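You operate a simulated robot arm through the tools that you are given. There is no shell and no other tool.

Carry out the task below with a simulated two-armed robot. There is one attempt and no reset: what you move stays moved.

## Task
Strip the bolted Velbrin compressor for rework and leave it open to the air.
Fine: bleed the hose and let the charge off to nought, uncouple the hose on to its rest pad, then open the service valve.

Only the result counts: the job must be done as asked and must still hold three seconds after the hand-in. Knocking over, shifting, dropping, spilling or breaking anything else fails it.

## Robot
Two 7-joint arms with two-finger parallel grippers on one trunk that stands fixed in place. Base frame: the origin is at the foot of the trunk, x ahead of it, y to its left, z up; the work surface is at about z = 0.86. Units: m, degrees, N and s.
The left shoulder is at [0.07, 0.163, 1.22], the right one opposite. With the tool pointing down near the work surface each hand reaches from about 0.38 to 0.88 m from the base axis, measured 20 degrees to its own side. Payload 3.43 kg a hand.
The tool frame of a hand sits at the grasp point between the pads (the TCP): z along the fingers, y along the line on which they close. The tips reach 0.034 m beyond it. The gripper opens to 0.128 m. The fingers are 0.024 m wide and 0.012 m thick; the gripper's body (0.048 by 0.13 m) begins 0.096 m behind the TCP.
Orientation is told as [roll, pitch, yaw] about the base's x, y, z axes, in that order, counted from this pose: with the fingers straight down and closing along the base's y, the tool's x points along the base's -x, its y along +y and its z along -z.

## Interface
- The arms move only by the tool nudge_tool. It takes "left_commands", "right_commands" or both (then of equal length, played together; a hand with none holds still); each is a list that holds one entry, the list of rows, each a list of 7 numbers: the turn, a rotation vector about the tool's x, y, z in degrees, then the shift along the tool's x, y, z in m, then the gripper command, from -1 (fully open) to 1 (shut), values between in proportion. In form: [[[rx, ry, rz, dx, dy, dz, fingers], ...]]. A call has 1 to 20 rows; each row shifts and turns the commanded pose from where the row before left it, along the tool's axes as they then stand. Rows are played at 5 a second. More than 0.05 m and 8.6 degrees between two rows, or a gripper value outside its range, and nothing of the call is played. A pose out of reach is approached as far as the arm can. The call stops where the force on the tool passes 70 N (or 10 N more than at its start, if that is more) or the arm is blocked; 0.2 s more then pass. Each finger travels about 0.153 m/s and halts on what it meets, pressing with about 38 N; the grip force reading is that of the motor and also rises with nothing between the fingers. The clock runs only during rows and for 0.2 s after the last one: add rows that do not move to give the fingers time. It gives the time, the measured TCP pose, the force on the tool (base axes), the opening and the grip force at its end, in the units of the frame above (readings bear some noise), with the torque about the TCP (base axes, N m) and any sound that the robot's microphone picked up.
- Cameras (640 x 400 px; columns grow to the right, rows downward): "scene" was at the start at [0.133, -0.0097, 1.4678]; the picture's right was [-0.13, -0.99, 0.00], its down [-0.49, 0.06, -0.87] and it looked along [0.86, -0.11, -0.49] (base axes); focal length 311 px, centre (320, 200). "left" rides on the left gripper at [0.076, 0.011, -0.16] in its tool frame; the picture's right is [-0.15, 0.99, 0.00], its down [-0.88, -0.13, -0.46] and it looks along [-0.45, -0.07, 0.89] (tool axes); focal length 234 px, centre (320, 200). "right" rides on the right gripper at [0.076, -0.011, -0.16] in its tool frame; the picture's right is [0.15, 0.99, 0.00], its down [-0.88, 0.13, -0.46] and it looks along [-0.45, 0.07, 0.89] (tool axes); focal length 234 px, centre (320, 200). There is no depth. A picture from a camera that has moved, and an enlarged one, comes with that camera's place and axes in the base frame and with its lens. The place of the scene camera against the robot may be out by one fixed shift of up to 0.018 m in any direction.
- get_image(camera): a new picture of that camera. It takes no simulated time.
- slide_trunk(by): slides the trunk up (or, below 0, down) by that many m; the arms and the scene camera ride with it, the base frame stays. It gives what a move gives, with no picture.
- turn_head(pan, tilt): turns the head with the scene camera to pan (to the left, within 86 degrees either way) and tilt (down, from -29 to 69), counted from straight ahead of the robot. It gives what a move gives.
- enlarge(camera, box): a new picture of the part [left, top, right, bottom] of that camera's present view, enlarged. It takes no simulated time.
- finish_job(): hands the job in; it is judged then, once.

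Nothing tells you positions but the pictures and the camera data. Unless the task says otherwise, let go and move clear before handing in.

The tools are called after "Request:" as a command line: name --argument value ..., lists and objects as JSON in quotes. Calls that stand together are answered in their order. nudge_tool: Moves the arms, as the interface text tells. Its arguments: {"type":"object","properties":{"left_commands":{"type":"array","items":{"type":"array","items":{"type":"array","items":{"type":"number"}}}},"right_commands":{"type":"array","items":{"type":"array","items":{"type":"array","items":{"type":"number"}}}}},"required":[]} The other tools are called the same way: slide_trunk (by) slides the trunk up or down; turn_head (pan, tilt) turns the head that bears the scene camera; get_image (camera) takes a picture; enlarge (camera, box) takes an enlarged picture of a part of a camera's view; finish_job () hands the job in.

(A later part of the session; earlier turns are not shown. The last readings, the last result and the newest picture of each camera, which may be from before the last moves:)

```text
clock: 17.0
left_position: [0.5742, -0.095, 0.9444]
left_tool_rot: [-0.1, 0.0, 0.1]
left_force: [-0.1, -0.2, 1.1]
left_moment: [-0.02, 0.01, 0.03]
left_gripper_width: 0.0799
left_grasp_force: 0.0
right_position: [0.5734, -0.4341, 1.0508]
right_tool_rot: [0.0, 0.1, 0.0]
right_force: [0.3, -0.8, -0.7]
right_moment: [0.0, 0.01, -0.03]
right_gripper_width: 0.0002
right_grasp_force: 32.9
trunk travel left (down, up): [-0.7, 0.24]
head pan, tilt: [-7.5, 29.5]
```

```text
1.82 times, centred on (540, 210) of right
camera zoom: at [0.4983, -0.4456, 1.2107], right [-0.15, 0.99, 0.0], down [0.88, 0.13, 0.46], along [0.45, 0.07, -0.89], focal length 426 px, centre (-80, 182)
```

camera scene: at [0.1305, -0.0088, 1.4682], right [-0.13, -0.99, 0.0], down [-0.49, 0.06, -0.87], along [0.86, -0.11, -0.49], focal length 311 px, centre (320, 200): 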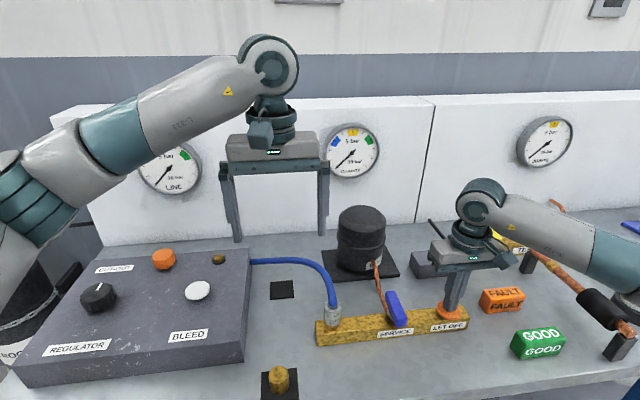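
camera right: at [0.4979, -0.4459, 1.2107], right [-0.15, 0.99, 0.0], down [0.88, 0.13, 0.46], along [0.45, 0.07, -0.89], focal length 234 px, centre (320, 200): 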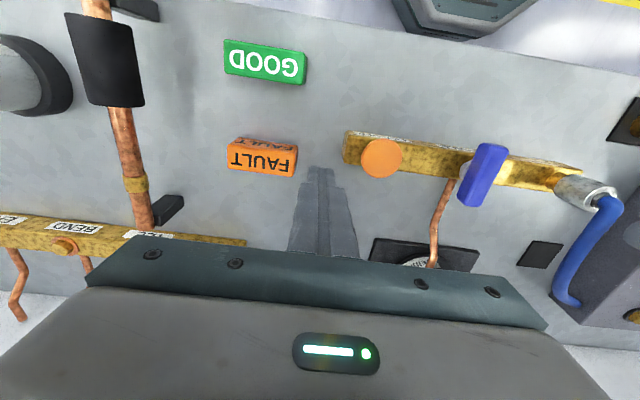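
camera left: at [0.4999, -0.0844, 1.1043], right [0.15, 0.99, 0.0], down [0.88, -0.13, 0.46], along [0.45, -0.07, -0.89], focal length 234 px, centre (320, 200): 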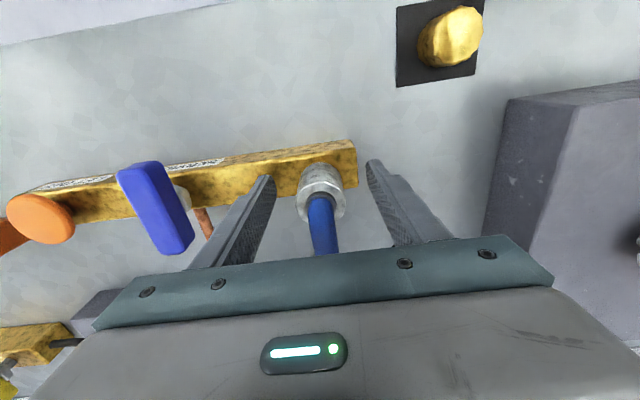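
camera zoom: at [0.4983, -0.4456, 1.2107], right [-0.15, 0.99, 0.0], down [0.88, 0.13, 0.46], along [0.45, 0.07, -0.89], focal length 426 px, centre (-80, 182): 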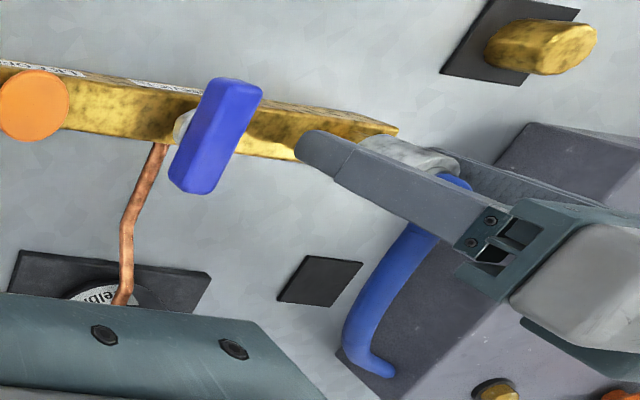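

The fingers straddle the sleeve without touching anything. I'll close the grip on it.

Request:
nudge_tool --left_commands '[[[0, 0, 0, 0, 0, 0, 0.3], [0, 0, 0, 0, 0, 0, 0.6], [0, 0, 0, 0, 0, 0, 1], [0, 0, 0, 0, 0, 0, 1], [0, 0, 0, 0, 0, 0, 1]]]'

Request:
enlarge --camera "scene" --box '[260, 220, 420, 360]'

Request:
get_image --camera "left"

```text
clock: 18.2
left_position: [0.5746, -0.094, 0.9432]
left_tool_rot: [0.0, 0.0, 0.2]
left_force: [-0.2, 2.9, -0.2]
left_moment: [0.07, 0.0, -0.01]
left_gripper_width: 0.0354
left_grasp_force: 38.0
right_position: [0.5735, -0.4335, 1.0513]
right_tool_rot: [-0.1, 0.0, 0.0]
right_force: [0.5, -0.1, -0.2]
right_moment: [0.02, 0.01, -0.01]
right_gripper_width: 0.0
right_grasp_force: 33.0
trunk travel left (down, up): [-0.7, 0.24]
head pan, tilt: [-7.5, 29.5]
```

```text
2.86 times, centred on (340, 290) of scene
camera zoom: at [0.133, -0.0094, 1.4678], right [-0.13, -0.99, 0.0], down [-0.49, 0.06, -0.87], along [0.86, -0.11, -0.49], focal length 888 px, centre (263, -57)
```

zoom: 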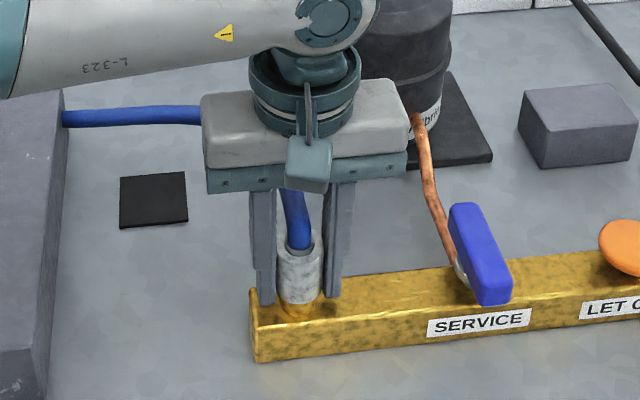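

```text
taken
camera left: at [0.5001, -0.084, 1.1044], right [0.15, 0.99, 0.0], down [0.88, -0.13, 0.46], along [0.45, -0.07, -0.89], focal length 234 px, centre (320, 200)
```

left: 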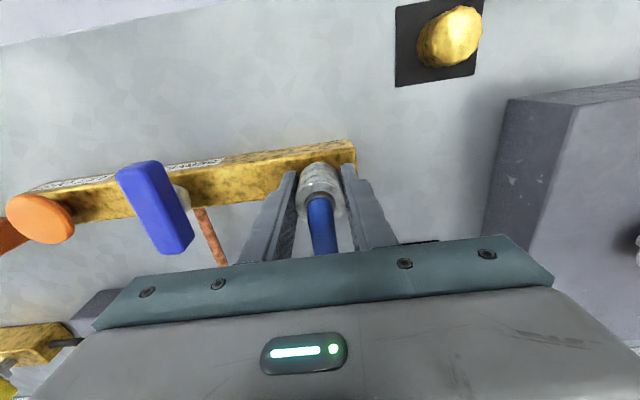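

I have a firm grip on the sleeve (0.035 m). I'll pull straight up gently and read the force.

Request:
nudge_tool --left_commands '[[[0, 0, 0, 0, 0, -0.002, 1], [0, 0, 0, 0, 0, -0.002, 1], [0, 0, 0, 0, 0, -0.002, 1], [0, 0, 0, 0, 0, 0, 1]]]'

Request:
enlarge --camera "scene" --box '[260, 220, 420, 360]'

```text
clock: 19.2
left_position: [0.574, -0.0952, 0.9499]
left_tool_rot: [-0.1, 0.0, -0.1]
left_force: [0.8, -0.1, -0.9]
left_moment: [0.01, 0.0, -0.01]
left_gripper_width: 0.0355
left_grasp_force: 38.0
right_position: [0.5725, -0.4348, 1.0509]
right_tool_rot: [0.1, 0.0, 0.0]
right_force: [1.0, 0.3, -1.0]
right_moment: [-0.02, 0.01, -0.01]
right_gripper_width: 0.0001
right_grasp_force: 32.8
trunk travel left (down, up): [-0.7, 0.24]
head pan, tilt: [-7.5, 29.5]
```

```text
2.86 times, centred on (340, 290) of scene
camera zoom: at [0.1328, -0.01, 1.4679], right [-0.13, -0.99, 0.0], down [-0.49, 0.06, -0.87], along [0.86, -0.11, -0.49], focal length 888 px, centre (263, -57)
```

zoom: 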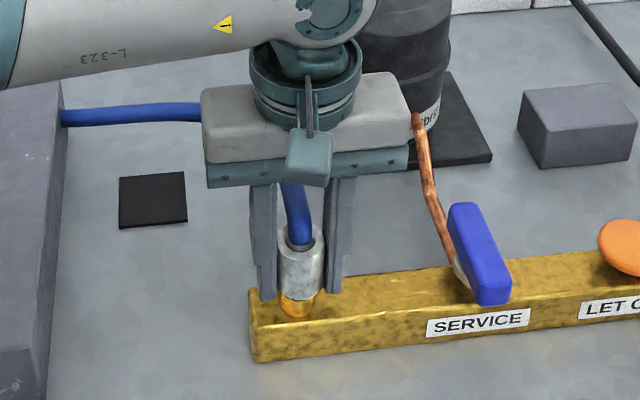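

The coupling came off freely. The rest pad centre is about (0.731, 0.0105). I'll lift the hose end and carry it above the pad.

Request:
nudge_tool --left_commands '[[[0, 0, 0, 0, 0, -0.02, 1], [0, 0, 0, 0, 0, -0.025, 1], [0, 0, 0, 0, 0, -0.02, 1], [0, 0, 0, -0.0315, 0.021, 0, 1], [0, 0, 0, -0.0315, 0.021, 0, 1], [0, 0, 0, -0.0315, 0.021, 0, 1], [0, 0, 0, -0.0315, 0.021, 0, 1], [0, 0, 0, -0.031, 0.0215, 0, 1], [0, 0, 0, 0, 0, 0, 1]]]'

Request:
get_image --camera "scene"

Request:
get_image --camera "left"

Request:
enlarge --camera "scene" --box '[200, 200, 400, 350]'

Request:
get_image --camera "right"

```text
clock: 21.2
left_position: [0.731, 0.0115, 1.0148]
left_tool_rot: [0.0, 0.0, 0.0]
left_force: [0.1, 0.6, -0.8]
left_moment: [0.0, -0.04, 0.01]
left_gripper_width: 0.0353
left_grasp_force: 38.1
right_position: [0.5737, -0.4349, 1.0493]
right_tool_rot: [0.0, -0.1, 0.1]
right_force: [0.2, -0.1, -0.6]
right_moment: [0.0, -0.03, -0.01]
right_gripper_width: 0.0
right_grasp_force: 32.4
trunk travel left (down, up): [-0.7, 0.24]
head pan, tilt: [-7.5, 29.5]
```

```text
taken
camera scene: at [0.1327, -0.01, 1.4679], right [-0.13, -0.99, 0.0], down [-0.49, 0.06, -0.87], along [0.86, -0.11, -0.49], focal length 311 px, centre (320, 200)
```

scene: 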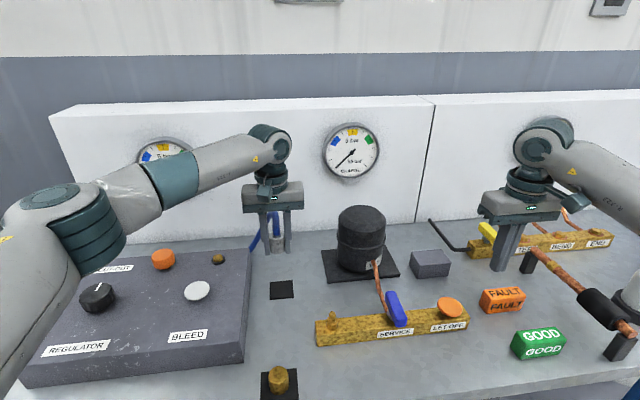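

```text
taken
camera left: at [0.6565, 0.0219, 1.1752], right [0.15, 0.99, 0.0], down [0.88, -0.13, 0.46], along [0.45, -0.07, -0.89], focal length 234 px, centre (320, 200)
```

left: 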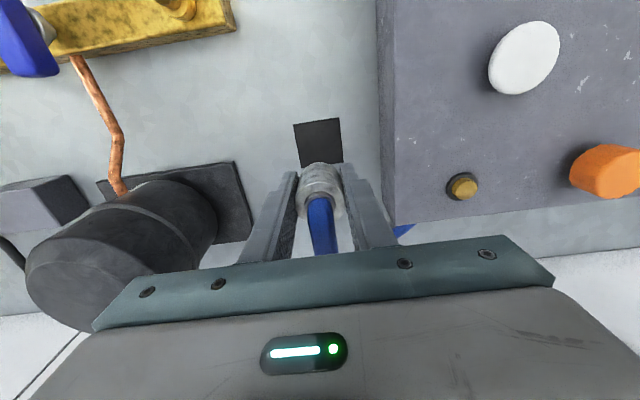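

```text
2.67 times, centred on (300, 275) of scene
camera zoom: at [0.1327, -0.01, 1.4679], right [-0.13, -0.99, 0.0], down [-0.49, 0.06, -0.87], along [0.86, -0.11, -0.49], focal length 829 px, centre (373, 0)
```

zoom: 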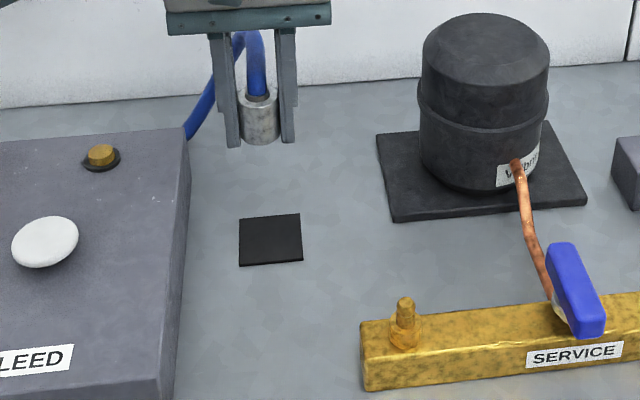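

```text
taken
camera right: at [0.4982, -0.4457, 1.2106], right [-0.15, 0.99, 0.0], down [0.88, 0.13, 0.46], along [0.45, 0.07, -0.89], focal length 234 px, centre (320, 200)
```

right: 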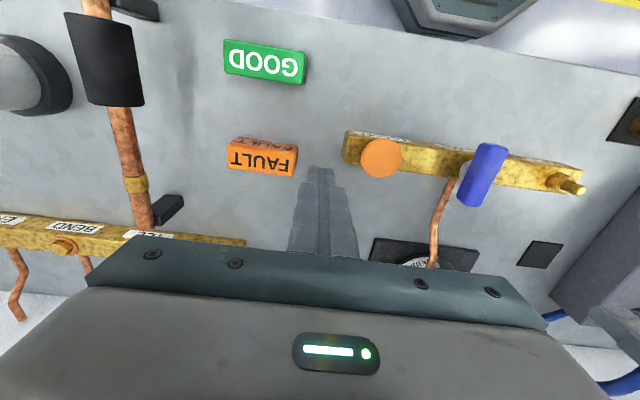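

The nipple is bare and the hose end is almost centred over the pad. I'll lower it, with small steps near contact.

Request:
nudge_tool --left_commands '[[[0, 0, 0, 0.002, -0.002, 0.03, 1], [0, 0, 0, 0, 0, 0.03, 1], [0, 0, 0, 0, 0, 0.03, 1], [0, 0, 0, 0, 0, 0.012, 1], [0, 0, 0, 0, 0, 0, 1]]]'

Request:
enlarge --camera "scene" --box '[220, 220, 360, 320]'

Request:
get_image --camera "left"

Request:
enlarge --camera "right" --box '[440, 160, 640, 400]'

```text
clock: 22.4
left_position: [0.7274, 0.0083, 0.9114]
left_tool_rot: [0.0, 0.1, 0.1]
left_force: [0.8, -0.6, -0.9]
left_moment: [0.0, -0.02, 0.02]
left_gripper_width: 0.0354
left_grasp_force: 37.8
right_position: [0.5741, -0.4326, 1.0498]
right_tool_rot: [0.0, -0.1, 0.0]
right_force: [-0.1, -0.4, -0.7]
right_moment: [0.0, 0.01, -0.03]
right_gripper_width: 0.0
right_grasp_force: 32.7
trunk travel left (down, up): [-0.7, 0.24]
head pan, tilt: [-7.5, 29.5]
```

```text
4.00 times, centred on (290, 270) of scene
camera zoom: at [0.133, -0.0099, 1.4678], right [-0.13, -0.99, 0.0], down [-0.49, 0.06, -0.87], along [0.86, -0.11, -0.49], focal length 1244 px, centre (440, -80)
```

zoom: 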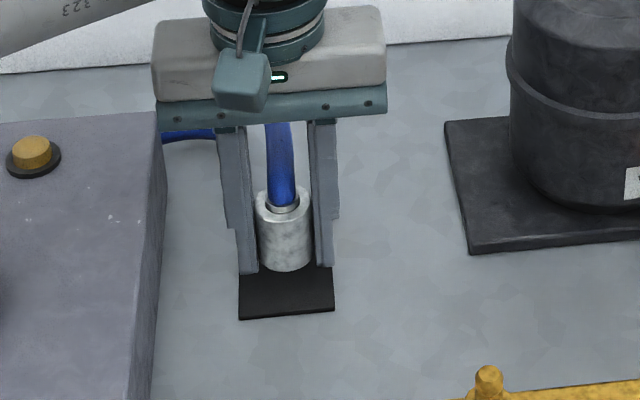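

```text
taken
camera left: at [0.6522, 0.0192, 1.073], right [0.15, 0.99, 0.0], down [0.88, -0.13, 0.46], along [0.45, -0.07, -0.89], focal length 234 px, centre (320, 200)
```

left: 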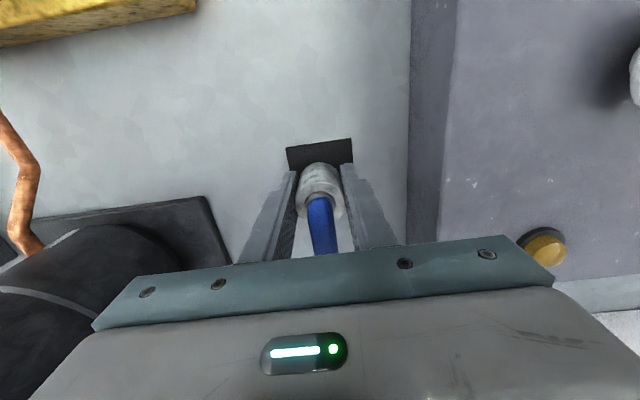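

```text
1.67 times, centred on (540, 280) of right
camera zoom: at [0.4984, -0.4456, 1.2106], right [-0.15, 0.99, 0.0], down [0.88, 0.13, 0.46], along [0.45, 0.07, -0.89], focal length 390 px, centre (-47, 67)
```

zoom: 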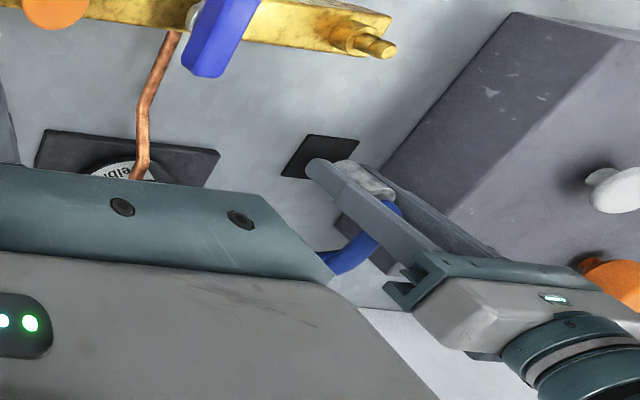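

The sleeve is just above the pad and near its centre. I'll lower it the last few millimetres until contact.

Request:
nudge_tool --left_commands '[[[0, 0, 0, -0.002, 0.001, 0.004, 1], [0, 0, 0, 0, 0, 0.003, 1], [0, 0, 0, 0, 0, 0.003, 1], [0, 0, 0, 0, 0, 0.0, 1]]]'

Request:
enlarge --camera "scene" --box '[220, 220, 360, 320]'

```text
clock: 23.4
left_position: [0.7284, 0.0095, 0.9026]
left_tool_rot: [0.0, 0.0, 0.1]
left_force: [-0.5, -1.1, -0.3]
left_moment: [0.01, 0.01, 0.0]
left_gripper_width: 0.0354
left_grasp_force: 37.8
right_position: [0.5743, -0.4341, 1.0497]
right_tool_rot: [0.0, 0.0, 0.0]
right_force: [0.5, -0.5, -0.1]
right_moment: [0.0, -0.04, -0.02]
right_gripper_width: 0.0
right_grasp_force: 32.8
trunk travel left (down, up): [-0.7, 0.24]
head pan, tilt: [-7.5, 29.5]
```

```text
4.00 times, centred on (290, 270) of scene
camera zoom: at [0.1331, -0.0098, 1.4678], right [-0.13, -0.99, 0.0], down [-0.49, 0.06, -0.87], along [0.86, -0.11, -0.49], focal length 1244 px, centre (440, -80)
```

zoom: 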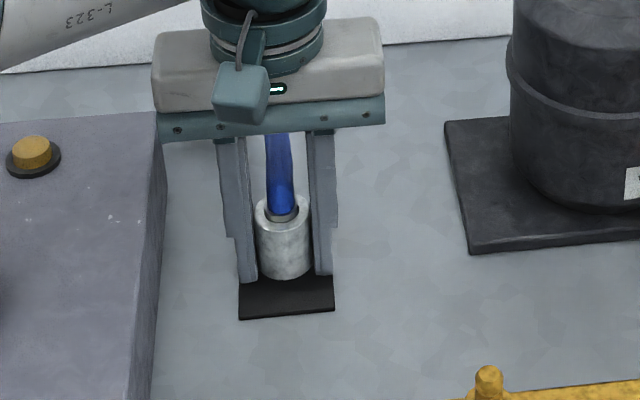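

No contact yet; continuing down in 2 mm steps.

Request:
nudge_tool --left_commands '[[[0, 0, 0, 0, 0, 0.002, 1], [0, 0, 0, 0, 0, 0.002, 1], [0, 0, 0, 0, 0, 0, 1]]]'

Request:
enlarge --camera "scene" --box '[250, 240, 320, 310]'

```text
clock: 24.2
left_position: [0.7296, 0.0092, 0.8985]
left_tool_rot: [0.0, -0.1, 0.1]
left_force: [0.3, 0.8, -1.3]
left_moment: [0.01, 0.01, 0.0]
left_gripper_width: 0.0357
left_grasp_force: 38.1
right_position: [0.5739, -0.4347, 1.0489]
right_tool_rot: [0.0, -0.1, 0.0]
right_force: [0.2, 0.3, 0.1]
right_moment: [0.0, 0.01, 0.0]
right_gripper_width: 0.0002
right_grasp_force: 32.8
trunk travel left (down, up): [-0.7, 0.24]
head pan, tilt: [-7.5, 29.5]
```

```text
5.71 times, centred on (285, 275) of scene
camera zoom: at [0.1331, -0.0098, 1.4678], right [-0.13, -0.99, 0.0], down [-0.49, 0.06, -0.87], along [0.86, -0.11, -0.49], focal length 1777 px, centre (520, -229)
```

zoom: 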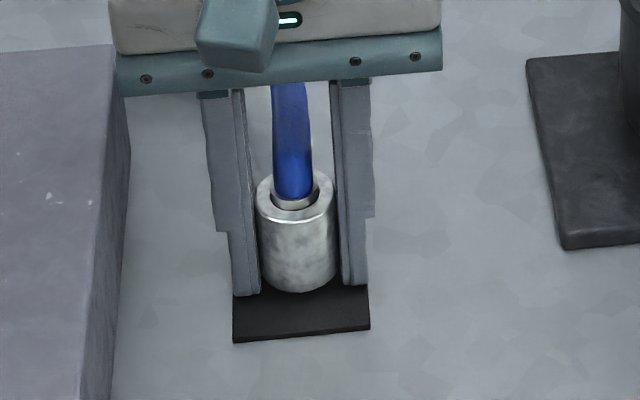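

Request:
nudge_tool --left_commands '[[[0, 0, 0, 0, 0, 0.002, 1], [0, 0, 0, 0, 0, 0.001, 1], [0, 0, 0, 0, 0, 0.001, 1], [0, 0, 0, 0, 0, 0, 1]]]'

Request:
enlarge --camera "scene" --box '[250, 240, 320, 310]'

```text
clock: 25.2
left_position: [0.7296, 0.0082, 0.8982]
left_tool_rot: [-0.2, -0.2, 0.1]
left_force: [3.4, -2.5, 19.2]
left_moment: [0.29, 0.13, -0.01]
left_gripper_width: 0.0353
left_grasp_force: 38.6
right_position: [0.5716, -0.4342, 1.0518]
right_tool_rot: [-0.1, -0.1, 0.0]
right_force: [0.1, -0.2, -0.1]
right_moment: [0.0, 0.02, 0.02]
right_gripper_width: 0.0
right_grasp_force: 33.0
trunk travel left (down, up): [-0.7, 0.24]
head pan, tilt: [-7.5, 29.5]
```

```text
5.71 times, centred on (285, 275) of scene
camera zoom: at [0.1309, -0.0102, 1.4683], right [-0.13, -0.99, 0.0], down [-0.49, 0.06, -0.87], along [0.86, -0.11, -0.49], focal length 1777 px, centre (520, -229)
```

zoom: 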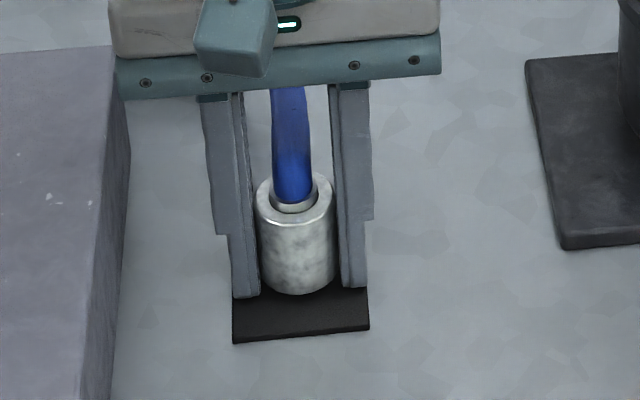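

Contact with the pad (about 19 N). I'll ease off slightly and open the fingers gently.

Request:
nudge_tool --left_commands '[[[0, 0, 0, 0, 0, -0.002, 1], [0, 0, 0, 0, 0, 0, 0.42], [0, 0, 0, 0, 0, 0, 0.3], [0, 0, 0, 0, 0, 0, 0.1], [0, 0, 0, 0, 0, 0, 0], [0, 0, 0, 0, 0, 0, 0]]]'

Request:
enlarge --camera "scene" --box '[220, 220, 360, 320]'

Request:
get_image --camera "left"

```text
clock: 26.6
left_position: [0.7271, 0.0077, 0.8973]
left_tool_rot: [0.0, -0.1, 0.0]
left_force: [-1.9, -11.9, 14.9]
left_moment: [0.04, 0.05, 0.0]
left_gripper_width: 0.0573
left_grasp_force: 0.0
right_position: [0.5726, -0.4353, 1.0519]
right_tool_rot: [0.1, -0.1, 0.0]
right_force: [-0.2, 0.1, -0.6]
right_moment: [0.01, 0.02, 0.01]
right_gripper_width: 0.0
right_grasp_force: 33.1
trunk travel left (down, up): [-0.7, 0.24]
head pan, tilt: [-7.5, 29.5]
```

```text
4.00 times, centred on (290, 270) of scene
camera zoom: at [0.1305, -0.0115, 1.4681], right [-0.13, -0.99, 0.0], down [-0.49, 0.07, -0.87], along [0.86, -0.11, -0.49], focal length 1244 px, centre (440, -80)
```

zoom: 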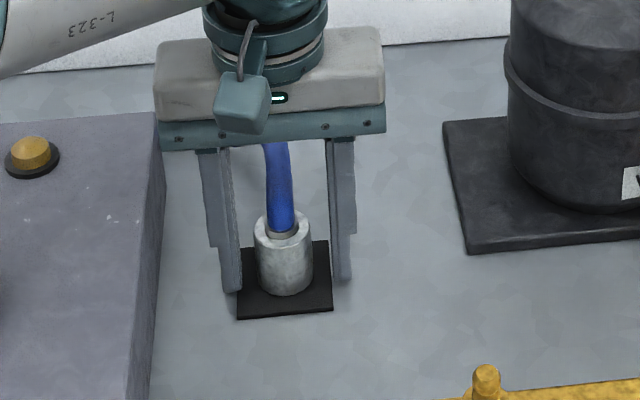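

```text
taken
camera left: at [0.6527, 0.0188, 1.0583], right [0.15, 0.99, 0.0], down [0.88, -0.13, 0.46], along [0.45, -0.07, -0.89], focal length 234 px, centre (320, 200)
```

left: 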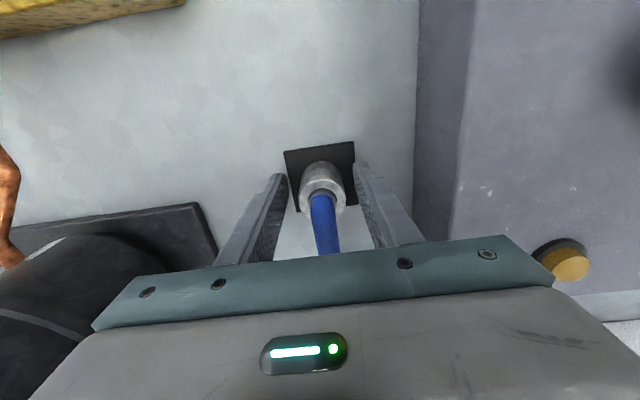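

The coupling stands on the pad. A fingertip still presses on the pad, so I'll lift straight up, holding the opening, then rise clear above the hose.

Request:
nudge_tool --left_commands '[[[0, 0, 0, 0, 0, -0.004, 0.1], [0, 0, 0, 0, 0, -0.004, 0.1], [0, 0, 0, 0, 0, 0, 0]]]'

Request:
enlarge --camera "scene" --box '[220, 220, 360, 320]'

Request:
enlarge --camera "left" --box '[220, 120, 420, 270]'

```text
clock: 27.4
left_position: [0.7282, 0.0105, 0.9058]
left_tool_rot: [0.1, 0.0, 0.1]
left_force: [-0.7, 0.8, -0.3]
left_moment: [0.01, -0.03, -0.02]
left_gripper_width: 0.0641
left_grasp_force: 0.0
right_position: [0.5734, -0.4353, 1.0502]
right_tool_rot: [0.1, 0.1, 0.0]
right_force: [0.1, -0.3, -1.1]
right_moment: [0.01, 0.05, 0.01]
right_gripper_width: 0.0
right_grasp_force: 33.1
trunk travel left (down, up): [-0.7, 0.24]
head pan, tilt: [-7.5, 29.5]
```

```text
4.00 times, centred on (290, 270) of scene
camera zoom: at [0.1327, -0.0107, 1.4678], right [-0.13, -0.99, 0.0], down [-0.49, 0.07, -0.87], along [0.86, -0.11, -0.49], focal length 1244 px, centre (440, -80)
```

zoom: 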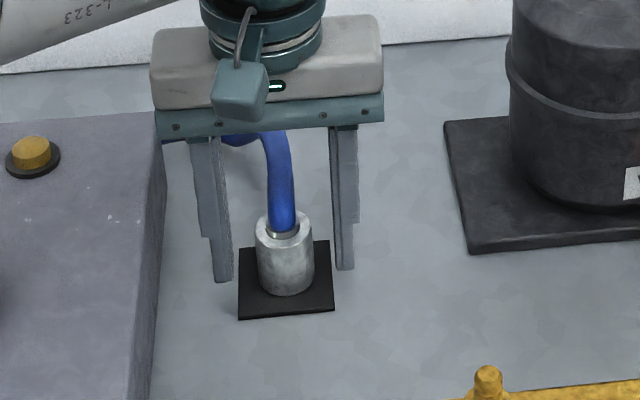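

```text
2.67 times, centred on (320, 195) of left
camera zoom: at [0.655, 0.0203, 1.0652], right [0.14, 0.99, 0.0], down [0.88, -0.13, 0.46], along [0.45, -0.06, -0.89], focal length 624 px, centre (320, 213)
```

zoom: 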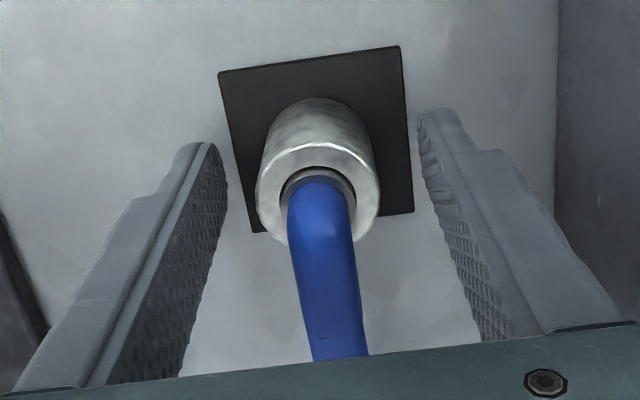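

The coupling sits upright, centred on the pad, with the fingers clear of it. I'll rise straight up past the top of the hose.

Request:
nudge_tool --left_commands '[[[0, 0, 0, 0, 0, -0.01, 0], [0, 0, 0, 0, 0, -0.02, 0], [0, 0, 0, 0, 0, -0.03, 0], [0, 0, 0, 0, 0, -0.03, 0], [0, 0, 0, 0, 0, -0.04, 0], [0, 0, 0, 0, 0, -0.04, 0], [0, 0, 0, 0, 0, -0.04, 0], [0, 0, 0, 0, 0, 0, 0]]]'

Request:
get_image --camera "scene"

Request:
enlarge --camera "scene" --box '[220, 200, 480, 360]'

Request:
get_image --camera "left"

```text
clock: 29.2
left_position: [0.7293, 0.0075, 1.1163]
left_tool_rot: [0.0, 0.1, 0.0]
left_force: [0.3, -0.7, -0.7]
left_moment: [0.0, -0.01, -0.01]
left_gripper_width: 0.064
left_grasp_force: 0.1
right_position: [0.5742, -0.4347, 1.0496]
right_tool_rot: [0.0, 0.0, 0.1]
right_force: [0.5, -0.3, 0.4]
right_moment: [-0.01, -0.01, 0.0]
right_gripper_width: 0.0
right_grasp_force: 33.0
trunk travel left (down, up): [-0.7, 0.24]
head pan, tilt: [-7.5, 29.5]
```

```text
taken
camera scene: at [0.1335, -0.0095, 1.4678], right [-0.13, -0.99, 0.0], down [-0.49, 0.06, -0.87], along [0.86, -0.11, -0.49], focal length 311 px, centre (320, 200)
```

scene: 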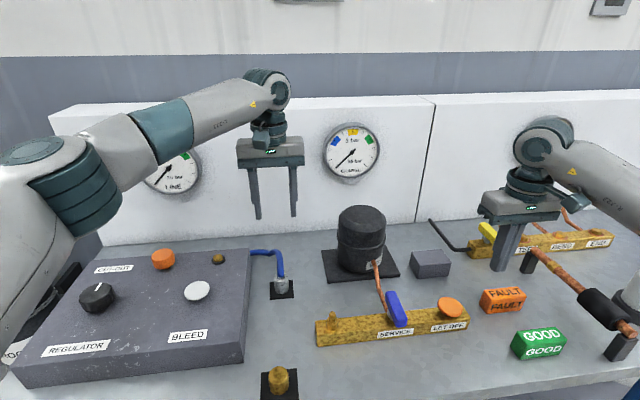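

```text
2.46 times, centred on (350, 280) of scene
camera zoom: at [0.1335, -0.0095, 1.4678], right [-0.13, -0.99, 0.0], down [-0.49, 0.06, -0.87], along [0.86, -0.11, -0.49], focal length 765 px, centre (246, 3)
```

zoom: 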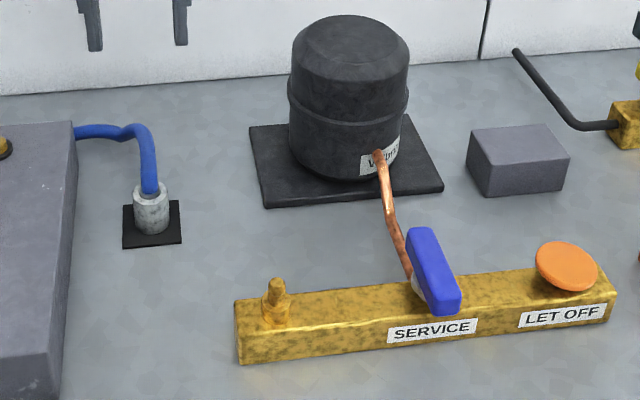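

```text
taken
camera left: at [0.6556, 0.0191, 1.2766], right [0.15, 0.99, 0.0], down [0.88, -0.13, 0.45], along [0.45, -0.07, -0.89], focal length 234 px, centre (320, 200)
```

left: 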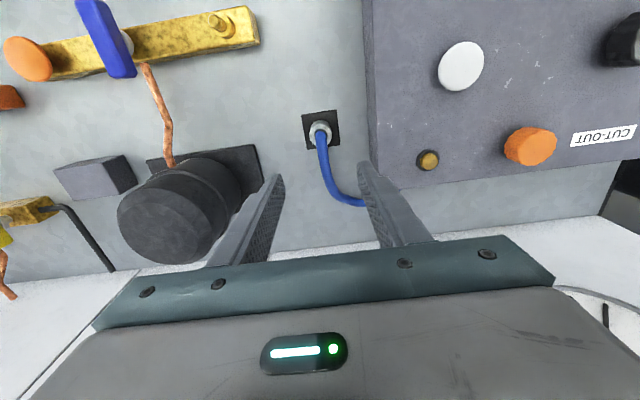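

The hose is resting properly on its pad, and the nipple is bare. Next is the service valve, whose blue lever is centred near (0.570, -0.23, 0.94). I'll move the left hand away up and to the left and bring the right hand above the lever.

Request:
nudge_tool --left_commands '[[[0, 0, 0, 0, 0, -0.04, 0], [0, 0, 0, 0, 0, -0.04, 0], [0, 0, 0, 0, 0.04, 0, 0], [0, 0, 0, 0, 0.04, 0, 0], [0, 0, 0, 0, 0.04, 0, 0], [0, 0, 0, 0, 0.02, 0, 0], [0, 0, 0, 0, 0, 0, 0], [0, 0, 0, 0, 0, 0, 0]]]' --right_commands '[[[0, 0, 0, 0, 0, -0.04, 1], [0, 0, 0, 0, 0, -0.02, 1], [0, 0, 0, 0.001, 0.045, 0, 0.2], [0, 0, 0, 0.001, 0.045, 0, 0.2], [0, 0, 0, 0.001, 0.045, 0, 0.2], [0, 0, 0, 0.001, 0.045, 0, 0.2], [0, 0, 0, 0, 0.024, 0, 0.2], [0, 0, 0, 0, 0, 0, 0.2]]]'

Request:
get_image --camera "scene"

Request:
get_image --camera "right"

Request:
enlarge --camera "right" --box '[240, 100, 400, 220]'

Request:
enlarge --camera "scene" --box '[340, 260, 480, 350]'

```text
clock: 31.0
left_position: [0.7287, 0.1493, 1.1956]
left_tool_rot: [0.1, 0.0, 0.0]
left_force: [0.3, 0.2, -0.1]
left_moment: [0.01, 0.0, -0.02]
left_gripper_width: 0.0639
left_grasp_force: 0.0
right_position: [0.5683, -0.2336, 1.1099]
right_tool_rot: [0.0, 0.0, 0.0]
right_force: [0.4, 0.0, -0.6]
right_moment: [0.0, -0.04, -0.03]
right_gripper_width: 0.0511
right_grasp_force: 0.0
trunk travel left (down, up): [-0.7, 0.24]
head pan, tilt: [-7.5, 29.5]
```

```text
taken
camera scene: at [0.1328, -0.0102, 1.4679], right [-0.13, -0.99, 0.0], down [-0.49, 0.06, -0.87], along [0.86, -0.11, -0.49], focal length 311 px, centre (320, 200)
```

scene: 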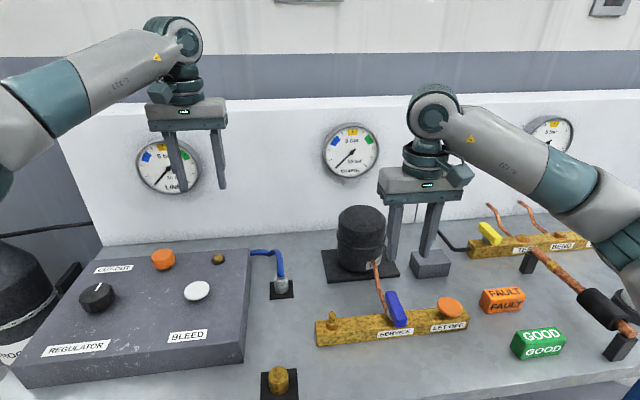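

```text
taken
camera right: at [0.4935, -0.2443, 1.2698], right [-0.15, 0.99, 0.0], down [0.88, 0.13, 0.46], along [0.45, 0.07, -0.89], focal length 234 px, centre (320, 200)
```

right: 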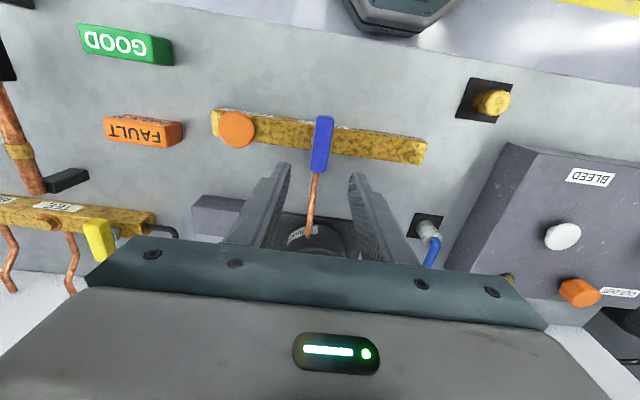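

```text
3.33 times, centred on (320, 160) of right
camera zoom: at [0.4935, -0.2443, 1.2698], right [-0.15, 0.99, 0.0], down [0.88, 0.13, 0.46], along [0.45, 0.07, -0.89], focal length 781 px, centre (320, 333)
```

zoom: 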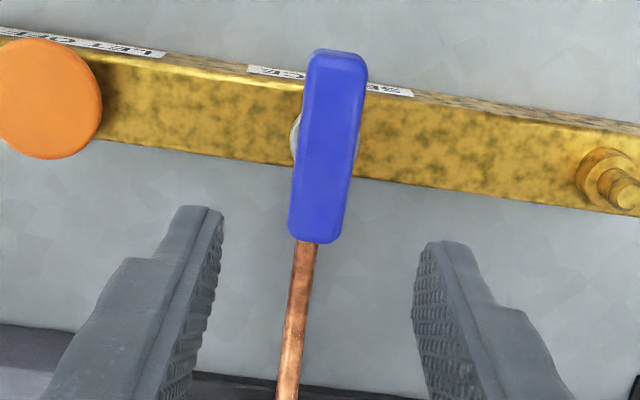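

```text
4.44 times, centred on (410, 305) of scene
camera zoom: at [0.1328, -0.0102, 1.4679], right [-0.13, -0.99, 0.0], down [-0.49, 0.06, -0.87], along [0.86, -0.11, -0.49], focal length 1382 px, centre (-80, -267)
```

zoom: 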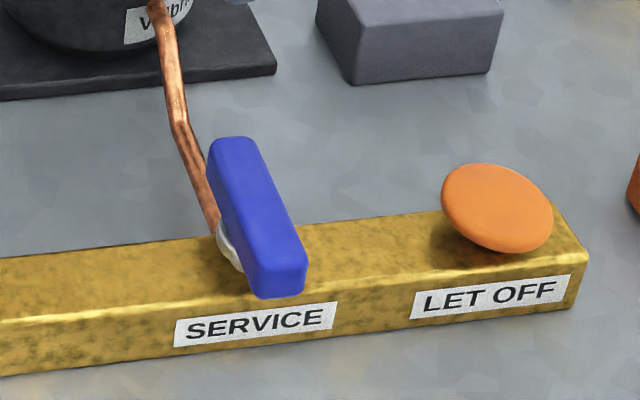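

The lever runs along x, pivot near (0.575, -0.230), about 0.024 wide. I'll descend with the fingers on either side of it, keeping the tips above the manifold.

Request:
nudge_tool --right_commands '[[[0, 0, 0, -0.004, 0.001, 0.04, 0.2], [0, 0, 0, 0, 0, 0.04, 0.2], [0, 0, 0, 0, 0, 0.04, 0.2], [0, 0, 0, 0, 0, 0.03, 0.2], [0, 0, 0, 0, 0, 0.013, 0.2], [0, 0, 0, 0, 0, 0, 0.2]]]'

Request:
enlarge --camera "scene" --box '[320, 220, 480, 350]'

Request:
enlarge --camera "right" --box '[220, 100, 420, 260]'

Request:
enlarge --camera "scene" --box '[120, 120, 400, 220]'

```text
clock: 32.4
left_position: [0.7294, 0.1481, 1.1949]
left_tool_rot: [0.0, -0.1, 0.1]
left_force: [0.1, -0.4, -0.3]
left_moment: [-0.02, -0.02, -0.01]
left_gripper_width: 0.064
left_grasp_force: 0.1
right_position: [0.5742, -0.2306, 0.9499]
right_tool_rot: [0.0, -0.1, 0.0]
right_force: [-0.7, -0.1, 0.1]
right_moment: [0.03, 0.0, -0.01]
right_gripper_width: 0.0508
right_grasp_force: 0.0
trunk travel left (down, up): [-0.7, 0.24]
head pan, tilt: [-7.5, 29.5]
```

```text
3.08 times, centred on (400, 285) of scene
camera zoom: at [0.133, -0.0097, 1.4678], right [-0.13, -0.99, 0.0], down [-0.49, 0.06, -0.87], along [0.86, -0.11, -0.49], focal length 957 px, centre (74, -62)
```

zoom: 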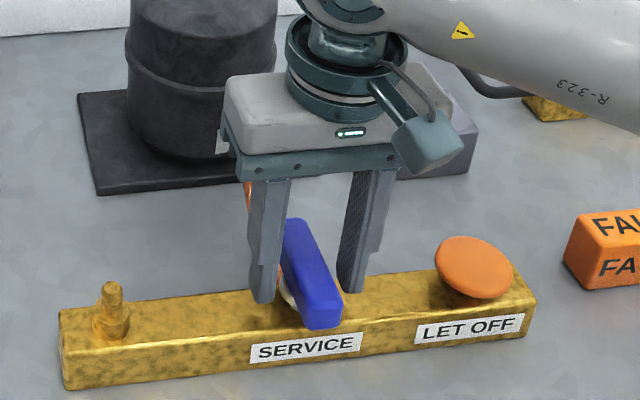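

```text
2.50 times, centred on (320, 180) of right
camera zoom: at [0.4988, -0.2417, 1.109], right [-0.15, 0.99, 0.0], down [0.88, 0.13, 0.46], along [0.45, 0.07, -0.89], focal length 585 px, centre (320, 250)
```

zoom: 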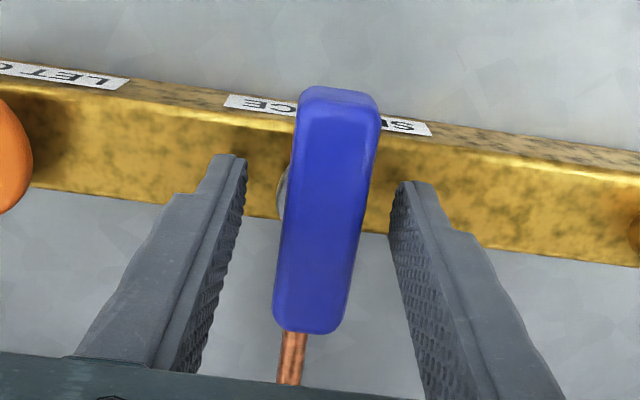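

```text
2.29 times, centred on (260, 170) of scene
camera zoom: at [0.133, -0.0097, 1.4678], right [-0.13, -0.99, 0.0], down [-0.49, 0.06, -0.87], along [0.86, -0.11, -0.49], focal length 711 px, centre (457, 269)
```

zoom: 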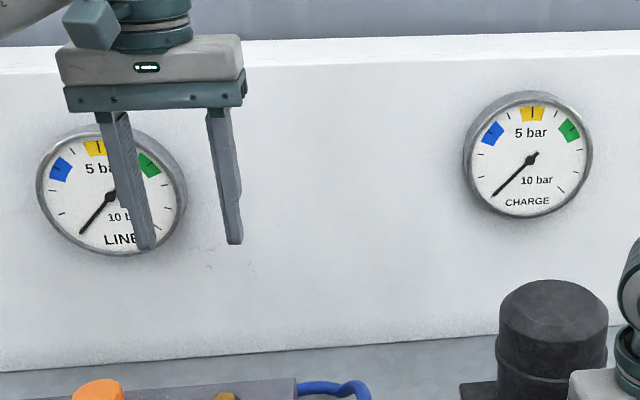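

Alignment is good and both gauges still read nought. I'll lower 3 mm and close on the lever.

Request:
nudge_tool --right_commands '[[[0, 0, 0, 0.001, 0, 0.003, 0.3], [0, 0, 0, 0, 0, 0, 0.5], [0, 0, 0, 0, 0, 0, 0.7], [0, 0, 0, 0, 0, 0, 1], [0, 0, 0, 0, 0, 0, 1]]]'

Request:
enlarge --camera "scene" --box '[320, 220, 480, 350]'

Request:
enlarge --camera "right" --box '[220, 100, 420, 260]'

```text
clock: 33.6
left_position: [0.7297, 0.1496, 1.1958]
left_tool_rot: [0.0, 0.0, 0.2]
left_force: [-1.1, 0.2, 0.3]
left_moment: [-0.02, 0.06, 0.01]
left_gripper_width: 0.0641
left_grasp_force: 0.2
right_position: [0.5718, -0.2296, 0.9444]
right_tool_rot: [0.0, 0.0, 0.0]
right_force: [-1.6, 2.8, -2.5]
right_moment: [-0.14, -0.29, 0.02]
right_gripper_width: 0.0316
right_grasp_force: 44.8
trunk travel left (down, up): [-0.7, 0.24]
head pan, tilt: [-7.5, 29.5]
```

```text
3.08 times, centred on (400, 285) of scene
camera zoom: at [0.133, -0.0094, 1.4678], right [-0.13, -0.99, 0.0], down [-0.49, 0.06, -0.87], along [0.86, -0.11, -0.49], focal length 957 px, centre (74, -62)
```

zoom: 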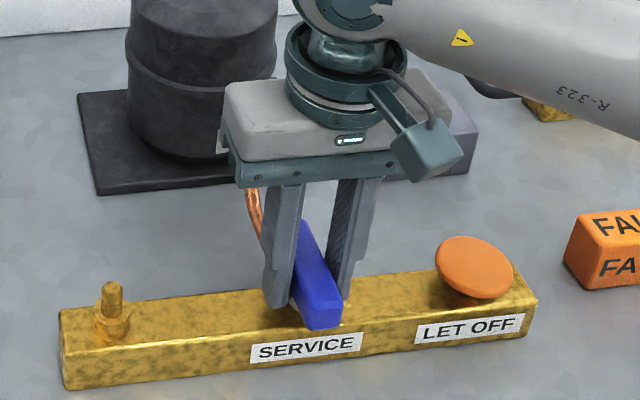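

```text
2.50 times, centred on (320, 180) of right
camera zoom: at [0.497, -0.241, 1.1053], right [-0.15, 0.99, 0.0], down [0.88, 0.13, 0.46], along [0.45, 0.07, -0.89], focal length 585 px, centre (320, 250)
```

zoom: 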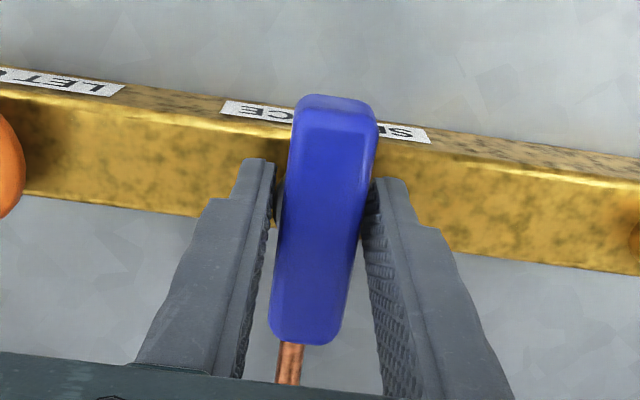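

The fingers stopped at 0.032, wider than the lever, so the tips have met the white stem collar below it. I'll open, rise about 9 mm and grip the lever itself.

Request:
nudge_tool --right_commands '[[[0, 0, 0, 0, 0, 0, 0.3], [0, 0, 0, 0, 0, -0.009, 0.3], [0, 0, 0, 0, 0, 0, 0.6], [0, 0, 0, 0, 0, 0, 1], [0, 0, 0, 0, 0, 0, 1]]]'

Request:
enlarge --camera "scene" --box '[320, 220, 480, 350]'

Request:
enlarge --camera "right" --box '[220, 100, 420, 260]'

```text
clock: 34.8
left_position: [0.7297, 0.1497, 1.1949]
left_tool_rot: [0.0, 0.0, 0.1]
left_force: [-0.3, -0.6, 1.6]
left_moment: [-0.03, 0.01, -0.01]
left_gripper_width: 0.0641
left_grasp_force: 0.1
right_position: [0.572, -0.2302, 0.9541]
right_tool_rot: [0.0, 0.0, 0.1]
right_force: [0.3, 0.9, 1.6]
right_moment: [-0.05, -0.03, 0.0]
right_gripper_width: 0.0247
right_grasp_force: 45.4
trunk travel left (down, up): [-0.7, 0.24]
head pan, tilt: [-7.5, 29.5]
```

```text
3.08 times, centred on (400, 285) of scene
camera zoom: at [0.1329, -0.0095, 1.4679], right [-0.13, -0.99, 0.0], down [-0.49, 0.06, -0.87], along [0.86, -0.11, -0.49], focal length 957 px, centre (74, -62)
```

zoom: 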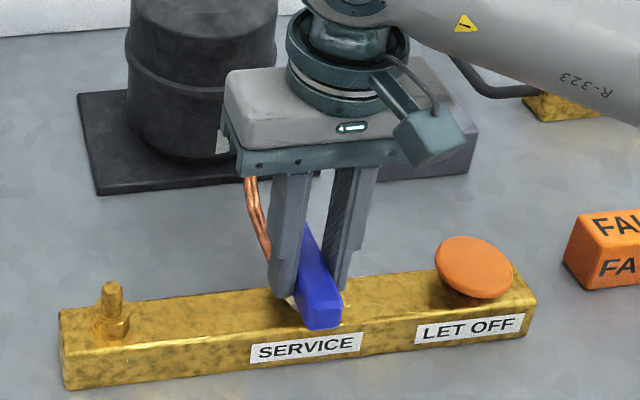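

```text
2.50 times, centred on (320, 180) of right
camera zoom: at [0.4972, -0.241, 1.1145], right [-0.15, 0.99, 0.0], down [0.88, 0.13, 0.46], along [0.45, 0.07, -0.89], focal length 585 px, centre (320, 250)
```

zoom: 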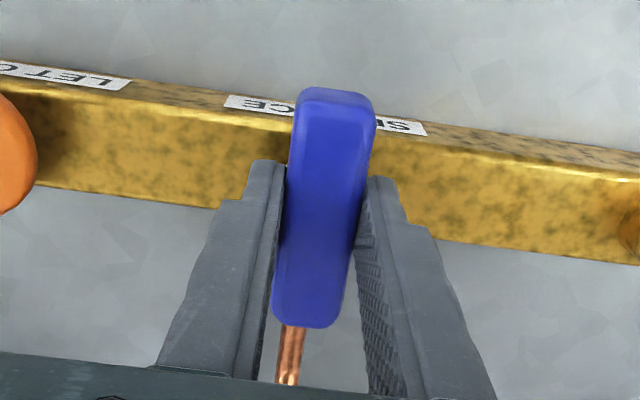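

Now the pads hold the lever itself (0.025 wide). I'll turn it anticlockwise seen from above a little and read the torque.

Request:
nudge_tool --right_commands '[[[0, 0, -5, 0, 0, 0, 1], [0, 0, -5, 0, 0, 0, 1], [0, 0, -5, 0, 0, 0, 1], [0, 0, 0, 0, 0, 0, 1]]]'

Request:
enlarge --camera "scene" --box '[320, 220, 480, 350]'

Request:
enlarge --camera "right" --box '[220, 100, 420, 260]'

```text
clock: 35.8
left_position: [0.7295, 0.1484, 1.1949]
left_tool_rot: [0.0, 0.0, 0.1]
left_force: [0.3, -0.4, 1.3]
left_moment: [0.02, -0.04, 0.03]
left_gripper_width: 0.0638
left_grasp_force: 0.0
right_position: [0.572, -0.2306, 0.9541]
right_tool_rot: [0.0, 0.0, 15.0]
right_force: [2.4, -3.7, 2.8]
right_moment: [-0.24, 0.15, 0.0]
right_gripper_width: 0.0247
right_grasp_force: 44.4
trunk travel left (down, up): [-0.7, 0.24]
head pan, tilt: [-7.5, 29.5]
```

```text
3.08 times, centred on (400, 285) of scene
camera zoom: at [0.1332, -0.0102, 1.4678], right [-0.13, -0.99, 0.0], down [-0.49, 0.06, -0.87], along [0.86, -0.11, -0.49], focal length 957 px, centre (74, -62)
```

zoom: 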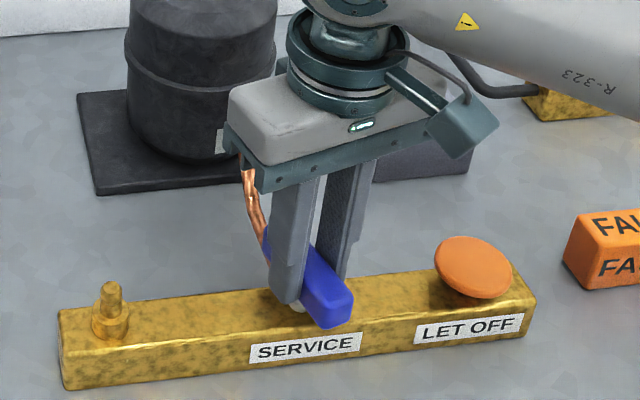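

```text
2.50 times, centred on (320, 180) of right
camera zoom: at [0.5028, -0.2609, 1.1145], right [-0.4, 0.92, 0.0], down [0.82, 0.35, 0.46], along [0.42, 0.18, -0.89], focal length 585 px, centre (320, 250)
```

zoom: 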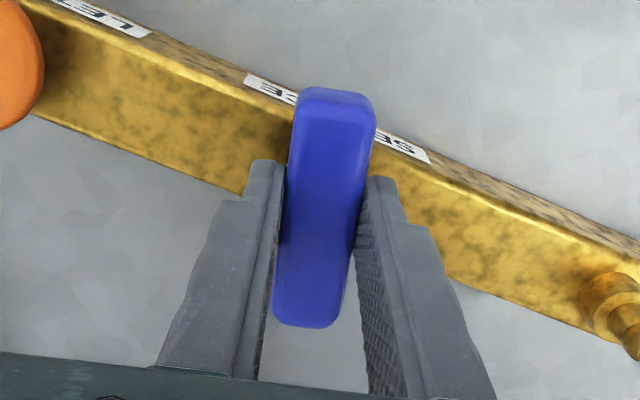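

The lever turns freely anticlockwise (15° so far, almost no torque). I'll continue toward a quarter turn.

Request:
nudge_tool --right_commands '[[[0, 0, -7, 0, 0, 0, 1], [0, 0, -7, 0, 0, 0, 1], [0, 0, -7, 0, 0, 0, 1], [0, 0, -7, 0, 0, 0, 1], [0, 0, -7, 0, 0, 0, 1], [0, 0, 0, 0, 0, 0, 1]]]'

Request:
enlarge --camera "scene" --box '[320, 220, 480, 350]'

Request:
get_image --camera "scene"

```text
clock: 37.2
left_position: [0.73, 0.1474, 1.1955]
left_tool_rot: [-0.1, 0.1, 0.1]
left_force: [0.0, -0.1, 0.4]
left_moment: [-0.03, 0.0, 0.0]
left_gripper_width: 0.0639
left_grasp_force: 0.1
right_position: [0.5735, -0.2323, 0.9552]
right_tool_rot: [0.0, 0.0, 50.0]
right_force: [11.8, -12.4, 10.5]
right_moment: [-1.43, 0.55, -0.05]
right_gripper_width: 0.025
right_grasp_force: 44.8
trunk travel left (down, up): [-0.7, 0.24]
head pan, tilt: [-7.5, 29.5]
```

```text
3.08 times, centred on (400, 285) of scene
camera zoom: at [0.134, -0.0111, 1.4678], right [-0.13, -0.99, 0.0], down [-0.49, 0.07, -0.87], along [0.86, -0.11, -0.49], focal length 957 px, centre (74, -62)
```

zoom: 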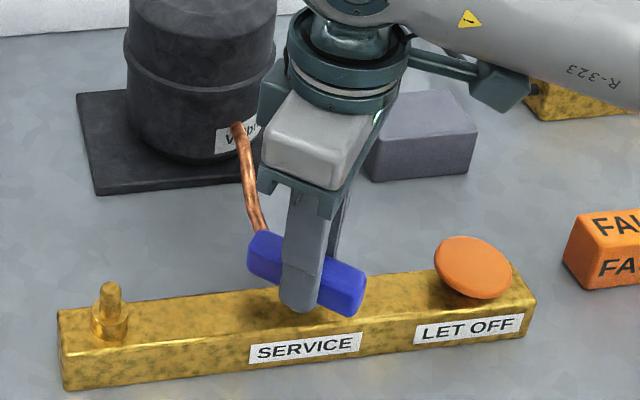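

```text
taken
camera scene: at [0.134, -0.0111, 1.4678], right [-0.13, -0.99, 0.0], down [-0.49, 0.07, -0.87], along [0.86, -0.11, -0.49], focal length 311 px, centre (320, 200)
```

scene: 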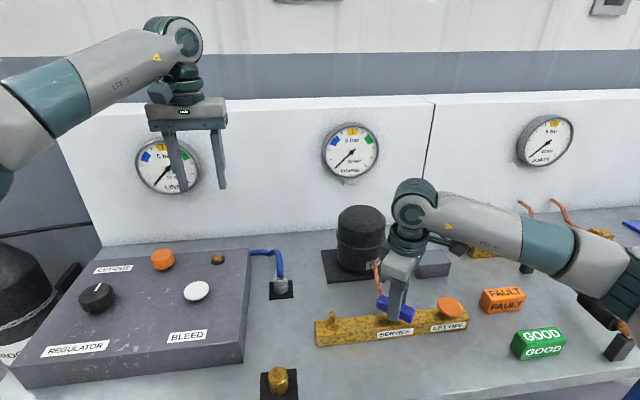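

The lever is at about 50°, with some side load building from a small centring error. I'll shift 3 mm to relieve that and continue.

Request:
nudge_tool --right_commands '[[[0, 0, 0, 0, -0.003, -0.001, 1], [0, 0, 0, 0, 0, 0, 1]]]'

Request:
get_image --camera "right"

```text
clock: 37.8
left_position: [0.7293, 0.1475, 1.1958]
left_tool_rot: [0.2, 0.1, 0.1]
left_force: [0.3, -0.2, -0.4]
left_moment: [0.0, 0.0, 0.0]
left_gripper_width: 0.064
left_grasp_force: 0.1
right_position: [0.5742, -0.2318, 0.9547]
right_tool_rot: [0.2, 0.0, 50.1]
right_force: [-3.8, -5.8, -7.6]
right_moment: [0.55, -1.43, -0.04]
right_gripper_width: 0.025
right_grasp_force: 44.9
trunk travel left (down, up): [-0.7, 0.24]
head pan, tilt: [-7.5, 29.5]
```

```text
taken
camera right: at [0.5344, -0.2974, 1.1145], right [-0.85, 0.52, 0.0], down [0.47, 0.76, 0.46], along [0.24, 0.39, -0.89], focal length 234 px, centre (320, 200)
```

right: 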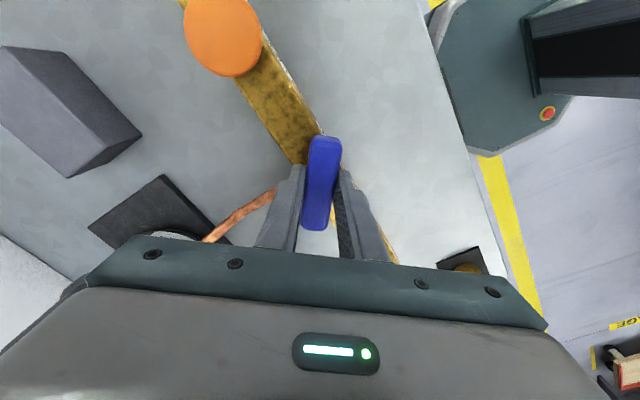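

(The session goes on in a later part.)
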